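You operate a simulated robot arm through the tools that you are given. There is no shell and no other tool.

Carry out the task below with a simulated robot arm. There is one attempt and no reset: what you move stays moved.

Task
Restart the packer on a new lot of 50 packs.
Fine: in this order: STOP, ZERO, step LOT till the display shows 50, GO.
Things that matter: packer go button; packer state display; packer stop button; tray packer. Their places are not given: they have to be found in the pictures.

The check looks at the end state, three seconds after you hand in, the way a careful person would. Anything else that was tipped, shoved, dropped, spilled or broken makes it a failure.

Robot
A 6-joint arm with a two-finger parallel gripper, fixed in place. Base frame: the origin is at the foot of the arm, x ahead of it, y to its left, z up. Units: m, rad, N and s.
With the tool pointing down near the work surface it reaches from about 0.26 to 0.68 m from the base axis. Its first joint turns from -1.152 to 1.152 rad. Payload 2.9 kg.
The tool frame sits at the grasp point between the pads (the TCP): z along the fingers, y along the line on which they close. The tips reach 0.03 m beyond it. Largest opening 0.11 m; finger width 0.02, thickness 0.01; the body of the gripper, 0.048 by 0.112 m, starts 0.055 m behind the TCP.
Orientation is told as [roll, pitch, yaw] about the base's x, y, z axes, in that order, counted from this pose: with the fingers straight down and closing along the base's y, the tool's x points along the base's -x, its y along +y and its z along -z.

Tools
- The arm moves only by the tool drive_tool. Its argument "rows" is a list of rows, each a list of 7 numbers: the finger opening in m, from 0 to 0.11, then the shift along the tool's x, y, z in units of 400 mm (1.0 is 400 mm), then the turn, a rotation vector about the tool's x, y, z in units of 45 degrees (1.0 is 45 degrees). In form: [[gripper, x, y, z, wx, wy, wz], ...]. A call has 1 to 20 rows; each row is the pose to reach, as a shift and turn from the pose commanded when the call began, along the tool's axes at that moment. A call with a number of a shift or a turn outside -1 to 1 is refused whole. Rows are played at 5 a second. More than 0.05 m and 0.15 rad between two rows, or a gripper value outside its range, and nothing of the call is played. Where a pose cannot be reached the arm comes as near as it can. A force on the tool above 40 N (or 10 N above the force at the start of the call, whichever is more), or a blocked arm, ends the call early, and 0.2 s more pass. The fingers move at their own pace (about 0.108 m/s each) and stop on an object; they squeeze with about 23 N. The grip force told is the motor's: it shows also when the fingers shut on nothing. Time passes only in rows, and 0.2 s behind the last, so rows that repeat a pose let the fingers close. The reply holds the time, the measured pose of the TCP, the force on the tool along the base axes, the opening and the grip force, in the units named above and with some noise, with the torque about the TCP (base axes, N m) and any sound that the robot's microphone picked up.
- Cameras (640 x 400 px; columns grow to the right, rows downward): "scene" is fixed at [0.0976, 0.454, 1.3911]; the picture's right is [-0.52, -0.86, 0.00], its down [-0.43, 0.26, -0.86] and it looks along [0.74, -0.45, -0.50] (base axes); focal length 326 px, centre (320, 200). "wrist" rides on the gripper at [0.072, 0.017, -0.103] in the tool frame; the picture's right is [-0.23, 0.97, 0.00], its down [-0.76, -0.18, -0.62] and it looks along [-0.61, -0.14, 0.78] (tool axes); focal length 222 px, centre (320, 200).
- camera(camera): a new picture of that camera. It takes no simulated time.
- probe_pixels(camera, pixels): for up to 12 pixels [column, row] of the newest picture of that camera ("zoom" is the newest enlarged one), the place [x, y, z] in the base frame of the surface seen there, good to about 0.002 m. It takes no simulated time.
- zoom(camera, box): a new picture of the part [left, top, right, bottom] of that camera's present view, enlarged. It takes no simulated time.
- job_done(): hands the job in; it is judged then, once.

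Leave the gripper open and the arm clear of the work at the hand-in unless told otherwise.

The tools are called after "Request:" as name(argument=value, ...) on one line, values as JSON. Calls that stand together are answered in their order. drive_tool: Moves the arm, as the interface text tells. Its arguments: {"type":"object","properties":{"rows":{"type":"array","items":{"type":"array","items":{"type":"number"}}}},"required":["rows"]} The other tools are called the same way: camera (camera) takes a picture; probe_pixels (camera, pixels) gives the place of the surface under pixels of a picture; zoom (camera, box) takes an enlarged picture of a part of a camera's view; job_done () hands the job in.

At the start:

```text
clock: 0.0
position: [0.4483, 0.1437, 1.1076]
ee_rot: [0.0, 0.001, -0.001]
force: [-0.4, -1.1, 0.1]
wrist_torque: [-0.02, -0.04, 0.02]
opening: 0.1101
finger_force: 0.0
```

scene: 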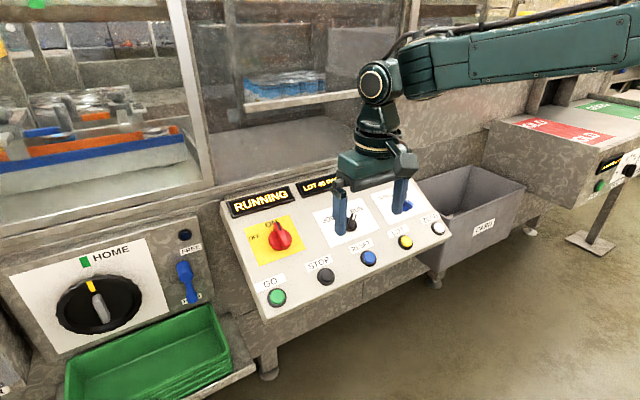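
wrist: 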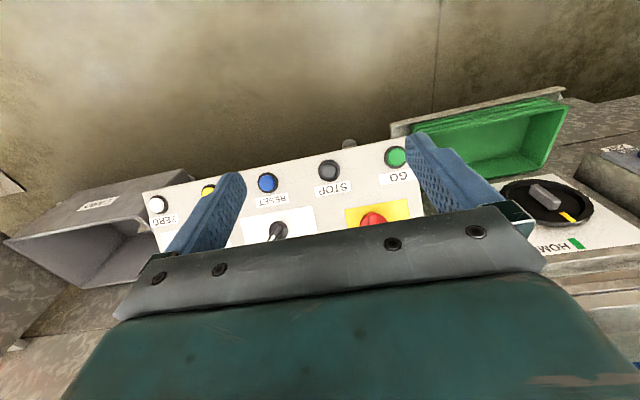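

I see a control panel in the scene with RUNNING and LOT displays and buttons GO (green, 277,297), STOP (grey, 325,276), RESET (blue, 368,257), one yellow (405,241) and one white (438,228). I'll zoom in on it to read the labels.

Request:
zoom(camera="scene", box=[210, 150, 470, 320])

Request:
zoom(camera="wrist", box=[120, 120, 440, 320])

```text
2.35 times, centred on (340, 235) of scene
```

zoom: 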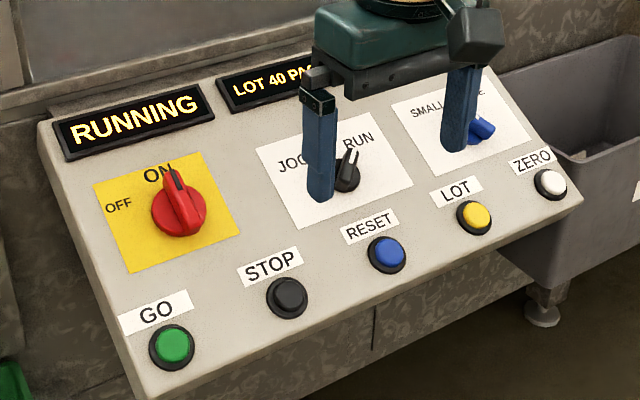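

```text
2.00 times, centred on (280, 220) of wrist
```

zoom: 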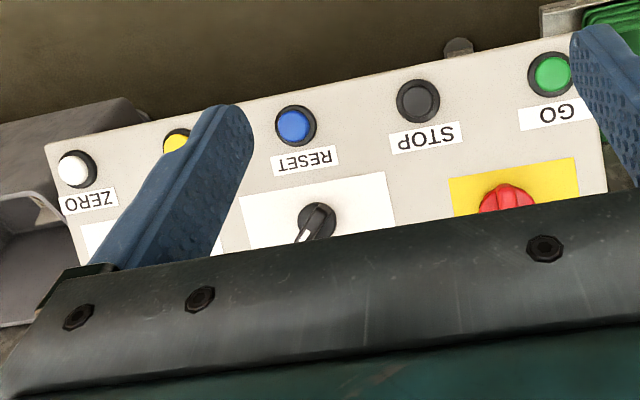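

The row reads GO, STOP, RESET, LOT (yellow), ZERO (white). The displays read RUNNING and LOT 40 PA(CKS). I'll re-take the scene zoom so I can probe the buttons and panel surface in it.

Request:
zoom(camera="scene", box=[210, 150, 470, 320])

```text
2.35 times, centred on (340, 235) of scene
```

zoom: 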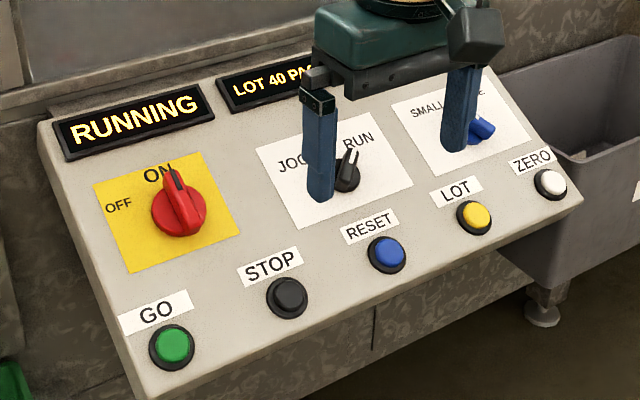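

Next I'll probe the tops of the five buttons at zoom pixels (174,345), (288,294), (388,251), (477,216) and (553,183), plus panel surface points next to them and the tips of the knobs.

Request:
probe_pixels(camera="zoom", pixels=[[174, 344], [288, 294], [388, 251], [477, 215], [553, 183], [230, 325], [340, 280], [430, 240], [100, 180], [245, 220], [178, 195], [350, 155]])

Request:
probe_pixels(camera="wrist", pixels=[[396, 156], [328, 170], [267, 182], [207, 190], [157, 204], [297, 185], [362, 170], [371, 217], [320, 215]])

```text
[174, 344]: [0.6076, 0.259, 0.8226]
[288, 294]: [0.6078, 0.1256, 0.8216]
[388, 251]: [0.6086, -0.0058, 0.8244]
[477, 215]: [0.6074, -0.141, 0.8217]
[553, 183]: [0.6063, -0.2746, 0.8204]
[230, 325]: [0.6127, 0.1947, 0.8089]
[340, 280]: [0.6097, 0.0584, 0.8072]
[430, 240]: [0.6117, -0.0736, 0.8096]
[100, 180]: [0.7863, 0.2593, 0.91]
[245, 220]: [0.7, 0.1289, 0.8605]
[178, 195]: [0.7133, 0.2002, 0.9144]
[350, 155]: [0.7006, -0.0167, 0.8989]
```

```text
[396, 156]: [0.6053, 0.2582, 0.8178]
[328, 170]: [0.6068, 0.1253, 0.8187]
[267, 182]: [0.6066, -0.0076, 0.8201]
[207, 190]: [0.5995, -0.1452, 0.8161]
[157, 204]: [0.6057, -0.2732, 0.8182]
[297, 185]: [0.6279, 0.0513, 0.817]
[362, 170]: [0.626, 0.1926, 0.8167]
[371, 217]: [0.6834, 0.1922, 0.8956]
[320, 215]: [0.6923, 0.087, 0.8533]
```

The panel slopes about 30° and rises away from the arm. Its normal is about (-0.5, 0, 0.866). The button caps sit at x≈0.607, z≈0.821, with y ≈ 0.259 (GO), 0.1255 (STOP), -0.006 (RESET), -0.141 (LOT) and -0.274 (ZERO). First I'll close the fingers and tilt the tool 30° so it points straight into the panel, staying up high.

Request:
drive_tool(rows=[[0.08, 0, 0, 0, 0, -0.1667, 0], [0.04, 0, 0, 0, 0, -0.3333, 0], [0.0, 0, 0, 0, 0, -0.5, 0], [0.0, 0, 0, 0, 0, -0.6667, 0], [0.0, 0, 0, 0, 0, -0.6667, 0], [0.0, 0, 0, 0, 0, -0.6667, 0]])

```text
clock: 1.4
position: [0.4479, 0.1439, 1.1069]
ee_rot: [-0.001, -0.525, 0.0]
force: [-0.2, 0.5, 0.0]
wrist_torque: [0.02, 0.0, -0.01]
opening: 0.0
finger_force: 23.3
```

The tool is tilted -0.525 rad and the fingers are closed. Next I'll go down along the tool axis to a hover 5 cm above the STOP cap at (0.607, 0.1255, 0.8205).

Request:
drive_tool(rows=[[0, 0.0022, -0.0065, 0.0886, 0, 0, 0], [0, 0.0044, -0.013, 0.1772, 0, 0, 0], [0, 0.0066, -0.0195, 0.2658, 0, 0, 0], [0, 0.0088, -0.026, 0.3544, 0, 0, 0], [0, 0.011, -0.0325, 0.443, 0, 0, 0], [0, 0.0132, -0.039, 0.5316, 0, 0, 0], [0, 0.0153, -0.0455, 0.62, 0, 0, 0], [0, 0.0153, -0.0455, 0.62, 0, 0, 0]])

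```text
clock: 3.2
position: [0.5668, 0.1253, 0.8892]
ee_rot: [-0.001, -0.523, 0.0]
force: [0.1, -0.2, -0.1]
wrist_torque: [-0.01, -0.01, 0.03]
opening: 0.0003
finger_force: 23.0
```

I've reached the hover at (0.5668, 0.1253, 0.8892). I'll check in both cameras that the fingertips line up with STOP.

Request:
camera(camera="scene")

Request:
camera(camera="wrist")

Request:
zoom(camera="scene", box=[210, 150, 470, 320])

```text
taken
```

scene: 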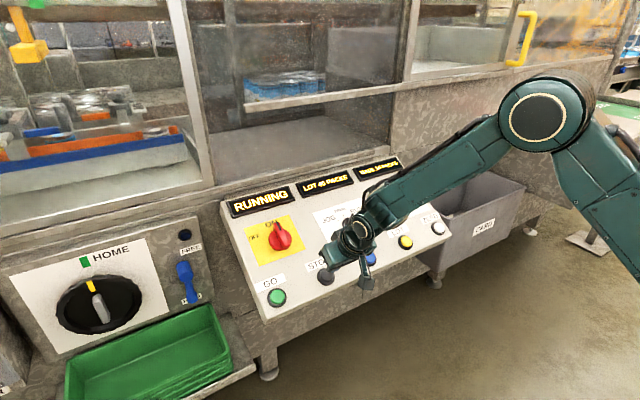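

```text
taken
```

wrist: 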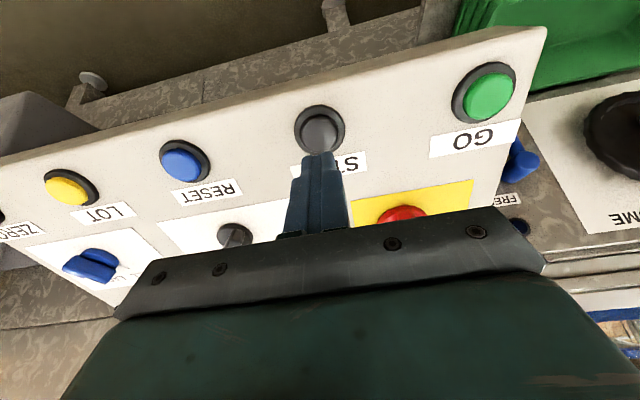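

```text
2.35 times, centred on (340, 235) of scene
```

zoom: 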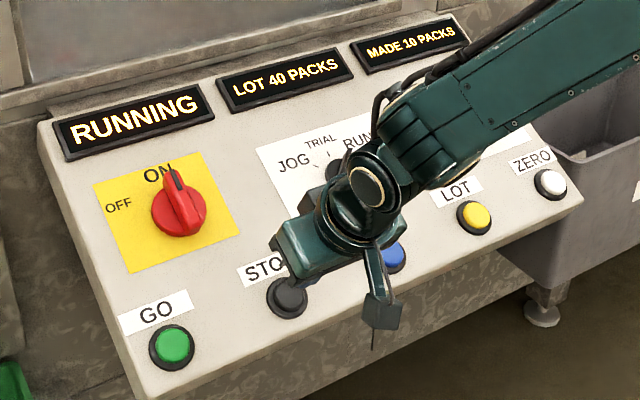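

The displays now read RUNNING, LOT 40 PACKS and MADE 10 PACKS. In the wrist view the fingertips are just short of STOP at (320,130). I'll probe the cap and collar edges to refine the button centre.

Request:
probe_pixels(camera="wrist", pixels=[[320, 117], [320, 132], [320, 147], [305, 132], [335, 132], [298, 128], [343, 128], [487, 97], [180, 165], [65, 190], [318, 160]])

```text
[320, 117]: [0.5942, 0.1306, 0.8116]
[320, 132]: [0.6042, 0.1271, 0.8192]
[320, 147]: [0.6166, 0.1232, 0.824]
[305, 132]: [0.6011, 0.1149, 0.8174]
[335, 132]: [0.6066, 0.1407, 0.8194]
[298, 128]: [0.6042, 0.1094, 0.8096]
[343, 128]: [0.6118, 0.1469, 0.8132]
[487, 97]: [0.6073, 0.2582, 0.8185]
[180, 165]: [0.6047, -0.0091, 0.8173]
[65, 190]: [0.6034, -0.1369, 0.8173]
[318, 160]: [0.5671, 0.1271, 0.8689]
```

The STOP cap centre is at about (0.607, 0.1265, 0.820), so the tips are aligned within a millimetre or so. I'll press about 6 mm past first contact, back off, and listen for a sound.

Request:
drive_tool(rows=[[0, 0, 0.002, 0.06, 0, 0, 0], [0, 0, 0.002, 0.11, 0, 0, 0], [0, 0, 0.002, 0.125, 0, 0, 0], [0, 0, 0.002, 0.14, 0, 0, 0], [0, 0, 0.002, 0.1, 0, 0, 0], [0, 0, 0.002, 0.0, 0, 0, 0]])

Request:
zoom(camera="scene", box=[210, 150, 470, 320])

```text
clock: 4.6
position: [0.5658, 0.1268, 0.8895]
ee_rot: [0.0, -0.522, 0.001]
force: [-0.8, 0.0, 0.3]
wrist_torque: [-0.01, -0.01, 0.03]
opening: 0.0006
finger_force: 22.6
heard: click
```

```text
2.35 times, centred on (340, 235) of scene
```

zoom: 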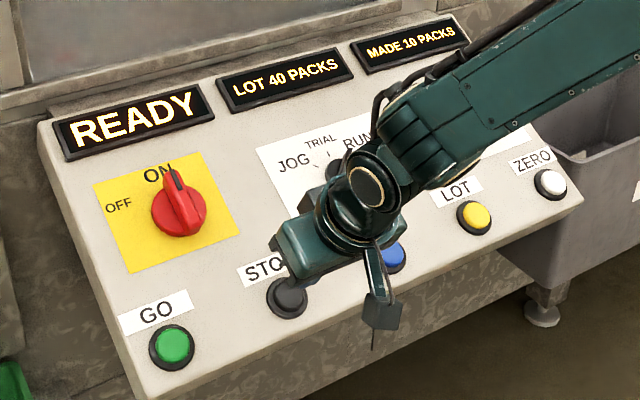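

A click was heard, and the state display now reads READY with LOT 40 and MADE 10. Next is ZERO at y≈-0.274. I'll lift 5 cm, move sideways 0.40 m, and come back to hover height.

Request:
drive_tool(rows=[[0, 0, 0, -0.1, 0, 0, 0], [0, 0, -0.1, -0.12, 0, 0, 0], [0, 0, -0.2, -0.12, 0, 0, 0], [0, 0, -0.3, -0.12, 0, 0, 0], [0, 0, -0.4, -0.12, 0, 0, 0], [0, 0, -0.5, -0.12, 0, 0, 0], [0, 0, -0.6, -0.12, 0, 0, 0], [0, 0, -0.7, -0.12, 0, 0, 0], [0, 0, -0.8, -0.12, 0, 0, 0], [0, 0, -0.9, -0.12, 0, 0, 0], [0, 0, -1.0, -0.1, 0, 0, 0], [0, 0, -1.0, 0, 0, 0, 0], [0, 0, -1.0, 0, 0, 0, 0]])

Request:
camera(camera="wrist")

Request:
camera(camera="scene")

```text
clock: 7.4
position: [0.5665, -0.2743, 0.8896]
ee_rot: [0.0, -0.523, 0.0]
force: [-0.2, 0.8, 0.4]
wrist_torque: [-0.01, -0.03, -0.01]
opening: 0.0
finger_force: 22.6
```

```text
taken
```

wrist: 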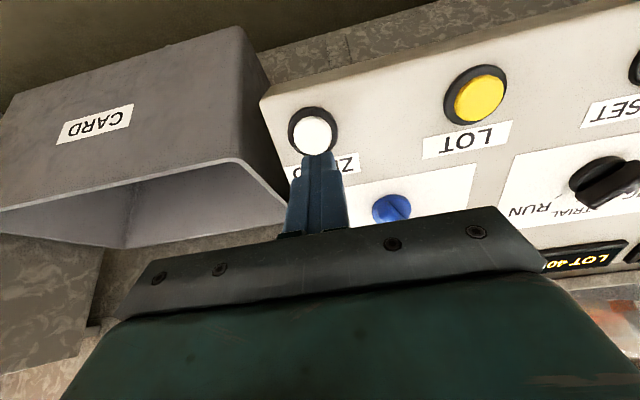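

```text
taken
```

scene: 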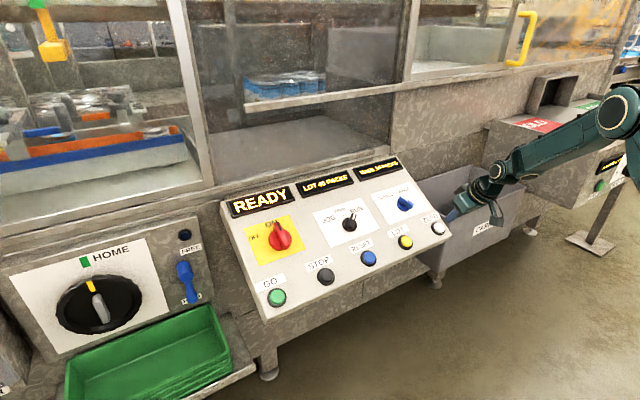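

In the wrist view the fingertips sit just below the white ZERO cap, which is at (314,132). I'll probe its centre and edges to check for any lateral offset.

Request:
probe_pixels(camera="wrist", pixels=[[314, 118], [314, 132], [314, 147], [299, 132], [330, 132], [318, 160], [290, 130], [336, 125]])

Request:
zoom(camera="scene", box=[360, 140, 520, 260])

```text
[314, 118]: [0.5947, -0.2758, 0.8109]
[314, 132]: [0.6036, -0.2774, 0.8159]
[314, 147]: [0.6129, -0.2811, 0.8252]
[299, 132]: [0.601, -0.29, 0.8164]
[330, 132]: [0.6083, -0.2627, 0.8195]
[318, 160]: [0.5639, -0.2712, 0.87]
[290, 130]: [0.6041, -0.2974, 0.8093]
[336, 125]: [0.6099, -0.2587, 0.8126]
```

```text
3.33 times, centred on (440, 200) of scene
```

zoom: 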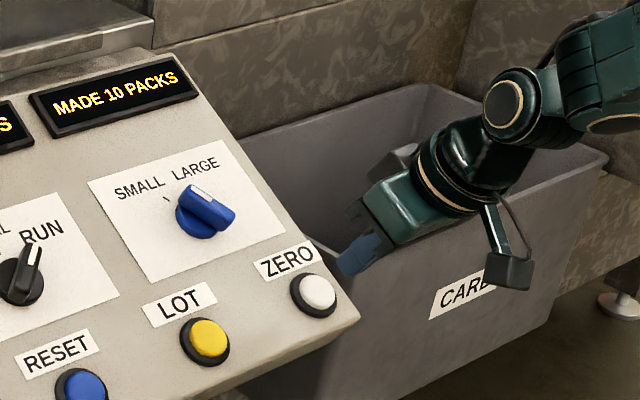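

The cap centre is at about y=-0.277, 3 mm further right. Before pressing, I'll check the height of the CARD bin rim, which sits close to the gripper.

Request:
probe_pixels(camera="wrist", pixels=[[238, 32], [236, 165], [120, 185], [283, 208], [20, 200], [260, 90]])

Request:
probe_pixels(camera="zoom", pixels=[[430, 90], [580, 160], [350, 270], [320, 250], [320, 292]])

```text
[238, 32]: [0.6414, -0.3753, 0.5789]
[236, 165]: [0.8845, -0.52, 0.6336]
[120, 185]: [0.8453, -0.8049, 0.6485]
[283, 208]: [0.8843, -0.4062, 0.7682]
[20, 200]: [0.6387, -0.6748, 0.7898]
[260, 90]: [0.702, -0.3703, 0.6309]
```

```text
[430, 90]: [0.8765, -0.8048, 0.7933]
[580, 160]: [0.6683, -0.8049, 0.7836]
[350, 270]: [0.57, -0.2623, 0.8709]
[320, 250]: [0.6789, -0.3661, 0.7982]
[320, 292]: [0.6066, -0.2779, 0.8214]
```

The bin rim is at z≈0.79 with y<-0.366, well clear of the gripper. I'll press ZERO at (0.6066, -0.2775, 0.8205) with the same stroke, shifted 3.4 mm to the right.

Request:
drive_tool(rows=[[0, 0, -0.0085, 0.06, 0, 0, 0], [0, 0, -0.0085, 0.11, 0, 0, 0], [0, 0, -0.0085, 0.125, 0, 0, 0], [0, 0, -0.0085, 0.14, 0, 0, 0], [0, 0, -0.0085, 0.1, 0, 0, 0], [0, 0, -0.0085, 0.0, 0, 0, 0]])

Request:
zoom(camera="scene", box=[210, 150, 470, 320])

```text
clock: 8.8
position: [0.5663, -0.2762, 0.89]
ee_rot: [0.0, -0.524, 0.001]
force: [0.5, 0.5, -0.2]
wrist_torque: [0.01, 0.03, 0.0]
opening: 0.0
finger_force: 22.8
heard: click
```

```text
2.35 times, centred on (340, 235) of scene
```

zoom: 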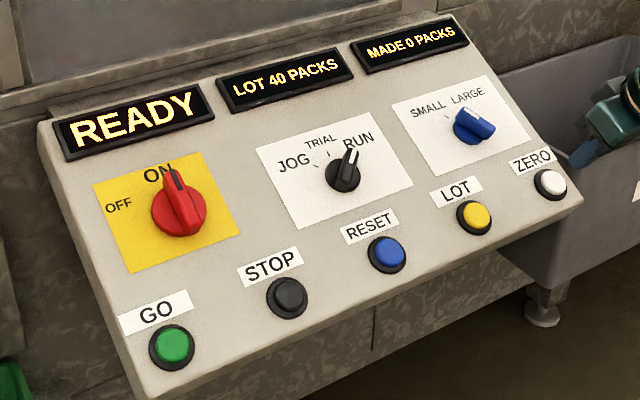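

A click was heard and the MADE display now reads 0 PACKS. The state is READY and LOT is 40. I'll probe the LOT cap for its precise centre.

Request:
probe_pixels(camera="zoom", pixels=[[477, 215], [463, 215], [490, 215], [477, 205], [477, 226], [174, 344], [160, 344], [188, 344]])

```text
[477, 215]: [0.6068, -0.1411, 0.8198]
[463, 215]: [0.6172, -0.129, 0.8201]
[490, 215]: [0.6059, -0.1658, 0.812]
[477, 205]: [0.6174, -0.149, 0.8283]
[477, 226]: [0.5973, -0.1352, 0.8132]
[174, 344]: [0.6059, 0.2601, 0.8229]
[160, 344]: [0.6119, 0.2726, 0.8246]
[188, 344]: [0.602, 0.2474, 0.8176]
```

The LOT centre is at about (0.607, -0.142, 0.8205). I'll lift, move left 0.135 m, and return to hover.

Request:
drive_tool(rows=[[0, 0, 0, -0.1, 0, 0, 0], [0, 0, 0.1, -0.1, 0, 0, 0], [0, 0, 0.2, -0.1, 0, 0, 0], [0, 0, 0.3, -0.1, 0, 0, 0], [0, 0, 0.338, -0.05, 0, 0, 0], [0, 0, 0.338, 0, 0, 0, 0], [0, 0, 0.338, 0, 0, 0, 0]])

Request:
camera(camera="wrist")

```text
clock: 10.4
position: [0.5665, -0.1412, 0.8911]
ee_rot: [0.0, -0.524, 0.0]
force: [-0.5, 0.6, 0.3]
wrist_torque: [0.02, -0.02, 0.06]
opening: 0.0
finger_force: 23.6
```

```text
taken
```

wrist: 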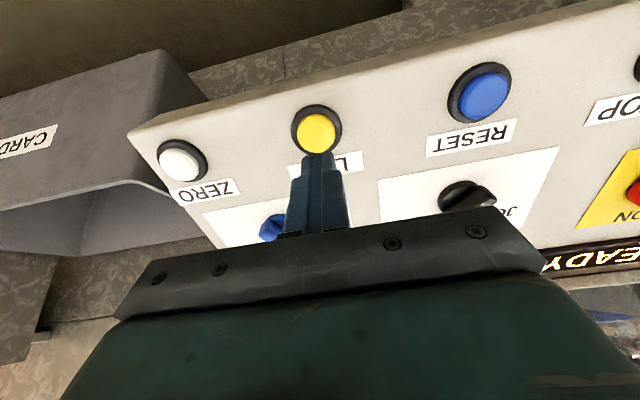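

The yellow LOT cap is at (316,132), directly in line with the fingertips. I'll press once with the same stroke and read the display.

Request:
drive_tool(rows=[[0, 0, -0.002, 0.06, 0, 0, 0], [0, 0, -0.002, 0.11, 0, 0, 0], [0, 0, -0.002, 0.125, 0, 0, 0], [0, 0, -0.002, 0.14, 0, 0, 0], [0, 0, -0.002, 0.1, 0, 0, 0], [0, 0, -0.002, 0.0, 0, 0, 0]])

Request:
zoom(camera="scene", box=[210, 150, 470, 320])

```text
clock: 11.8
position: [0.5664, -0.143, 0.8892]
ee_rot: [-0.001, -0.523, -0.001]
force: [0.3, 0.3, -0.6]
wrist_torque: [0.01, 0.0, -0.02]
opening: 0.0
finger_force: 23.2
heard: click
```

```text
2.35 times, centred on (340, 235) of scene
```

zoom: 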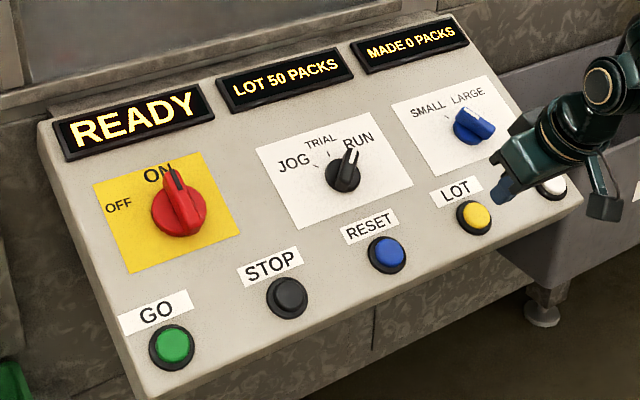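

A click was heard and LOT reads 50 PACKS after one press. I'll zoom closer to confirm the reading before GO.

Request:
zoom(camera="scene", box=[220, 150, 410, 230])

```text
3.37 times, centred on (315, 190) of scene
```

zoom: 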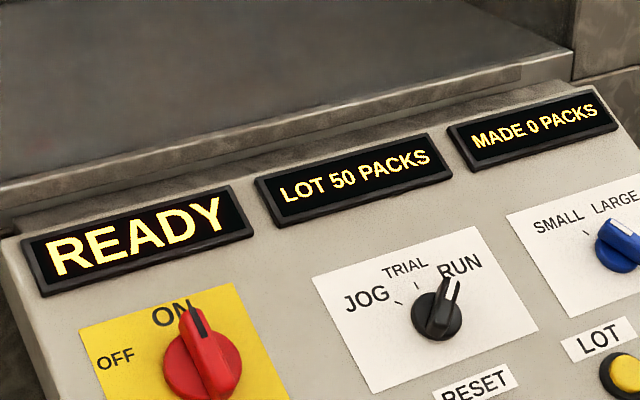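

The displays clearly read READY, LOT 50 PACKS and MADE 0 PACKS. Next is GO at y≈0.259. I'll lift 5 cm, move left 0.40 m, and return to hover.

Request:
drive_tool(rows=[[0, 0, 0, -0.1, 0, 0, 0], [0, 0, 0.1, -0.12, 0, 0, 0], [0, 0, 0.2, -0.12, 0, 0, 0], [0, 0, 0.3, -0.12, 0, 0, 0], [0, 0, 0.4, -0.12, 0, 0, 0], [0, 0, 0.5, -0.12, 0, 0, 0], [0, 0, 0.6, -0.12, 0, 0, 0], [0, 0, 0.7, -0.12, 0, 0, 0], [0, 0, 0.8, -0.12, 0, 0, 0], [0, 0, 0.9, -0.12, 0, 0, 0], [0, 0, 1.0, -0.1, 0, 0, 0], [0, 0, 1.0, 0, 0, 0, 0], [0, 0, 1.0, 0, 0, 0, 0]])

Request:
camera(camera="wrist")

Request:
camera(camera="scene")

```text
clock: 14.6
position: [0.5655, 0.2562, 0.8894]
ee_rot: [0.001, -0.525, 0.0]
force: [0.2, 0.3, -0.3]
wrist_torque: [0.05, 0.0, 0.02]
opening: 0.0002
finger_force: 22.8
```

```text
taken
```

wrist: 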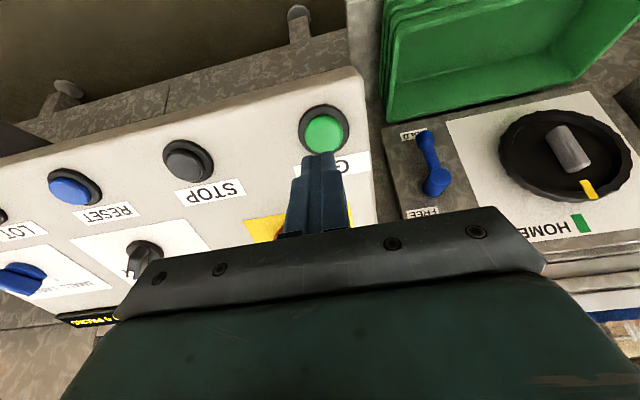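

```text
taken
```

scene: 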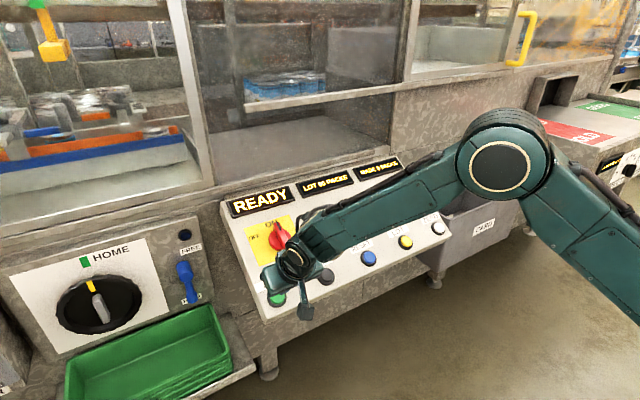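

The GO cap is at (325,131), slightly to the right of the fingertips in the wrist view. I'll probe its centre and edges, and also the nearby blue lever and black dial to confirm clearance.

Request:
probe_pixels(camera="wrist", pixels=[[325, 131], [308, 133], [341, 131], [325, 117], [425, 140], [436, 180], [570, 145], [318, 160], [375, 190]])

```text
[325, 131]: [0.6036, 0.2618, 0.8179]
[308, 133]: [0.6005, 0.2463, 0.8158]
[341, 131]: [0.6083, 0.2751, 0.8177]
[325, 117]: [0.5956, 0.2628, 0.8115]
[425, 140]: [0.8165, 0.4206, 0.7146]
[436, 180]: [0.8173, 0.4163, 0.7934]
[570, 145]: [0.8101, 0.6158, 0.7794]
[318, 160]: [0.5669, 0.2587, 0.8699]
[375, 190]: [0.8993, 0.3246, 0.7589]
```

The GO centre is at about y=0.2605, and the lever and dial are far away at x>0.81. I'll press GO with a 3.4 mm left shift.

Request:
drive_tool(rows=[[0, 0, 0.0085, 0.06, 0, 0, 0], [0, 0, 0.0085, 0.11, 0, 0, 0], [0, 0, 0.0085, 0.125, 0, 0, 0], [0, 0, 0.0085, 0.14, 0, 0, 0], [0, 0, 0.0085, 0.1, 0, 0, 0], [0, 0, 0.0085, 0.0, 0, 0, 0]])

Request:
zoom(camera="scene", box=[210, 150, 470, 320])

```text
clock: 16.0
position: [0.5668, 0.2623, 0.8886]
ee_rot: [0.001, -0.525, 0.0]
force: [0.4, 0.6, -0.2]
wrist_torque: [0.0, 0.05, 0.01]
opening: 0.0
finger_force: 22.9
heard: click
```

```text
2.35 times, centred on (340, 235) of scene
```

zoom: 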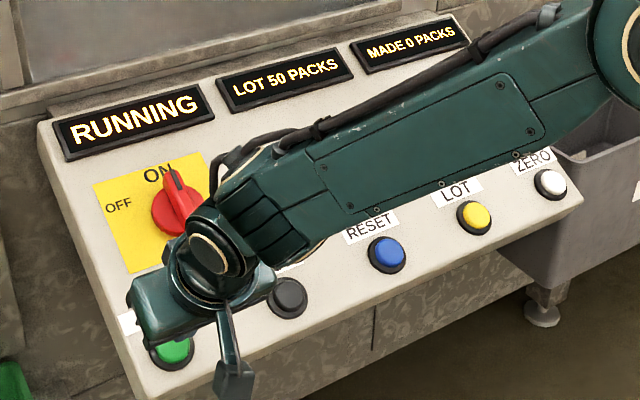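

A click was heard and the displays read RUNNING, LOT 50 PACKS and MADE 0 PACKS. Next I'll back straight off along the tool axis, well clear of the panel, and open the gripper once up there.

Request:
drive_tool(rows=[[0, 0, 0, -0.09, 0, 0, 0], [0, 0, 0, -0.18, 0, 0, 0], [0, 0, -0.04, -0.27, 0, 0, 0], [0, 0, -0.1, -0.36, 0, 0, 0], [0, 0, -0.16, -0.45, 0, 0, 0], [0, 0, -0.22, -0.53, 0, 0, 0], [0, 0, -0.29, -0.6, 0, 0, 0], [0.05, 0, -0.29, -0.6, 0, 0.1667, 0], [0.11, 0, -0.29, -0.6, 0, 0.3333, 0], [0.11, 0, -0.29, -0.6, 0, 0.5, 0], [0.11, 0, -0.29, -0.6, 0, 0.6667, 0], [0.11, 0, -0.29, -0.6, 0, 0.6667, 0], [0.11, 0, -0.29, -0.6, 0, 0.6667, 0]])

Request:
camera(camera="scene")

Request:
zoom(camera="scene", box=[210, 150, 470, 320])

```text
clock: 18.8
position: [0.4475, 0.1448, 1.0974]
ee_rot: [0.0, 0.0, -0.001]
force: [0.1, 0.4, 0.3]
wrist_torque: [-0.01, -0.03, -0.02]
opening: 0.11
finger_force: 0.0
```

```text
taken
```

scene: 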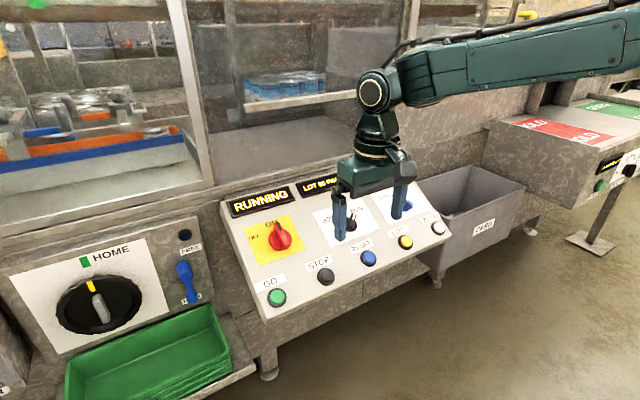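

```text
2.35 times, centred on (340, 235) of scene
```

zoom: 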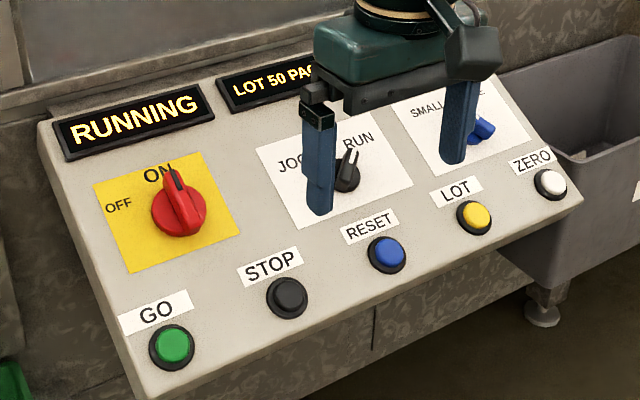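

The packer reads RUNNING with LOT 50. The knobs are unchanged, and the arm is clear at z≈1.10 with the gripper open. I'm handing in.

Request:
job_done()

```text
The job is handed in.
```

The packer is running again on a lot of 50. After GO, the displays read RUNNING, LOT 50 PACKS and MADE 0 PACKS.

I pressed the buttons in the order you gave, and each press gave a click:

| Press | Display afterwards |
|---|---|
| STOP | State went from RUNNING to READY |
| ZERO | MADE went from 10 to 0 |
| LOT (one press) | LOT went from 40 to 50 |
| GO | State went from READY to RUNNING |

I didn't see anything else moved or knocked, and the selector knobs look the same as at the start. I left the arm clear above the panel with the gripper open. The job is handed in, but the tool only confirmed receipt and gave no result.
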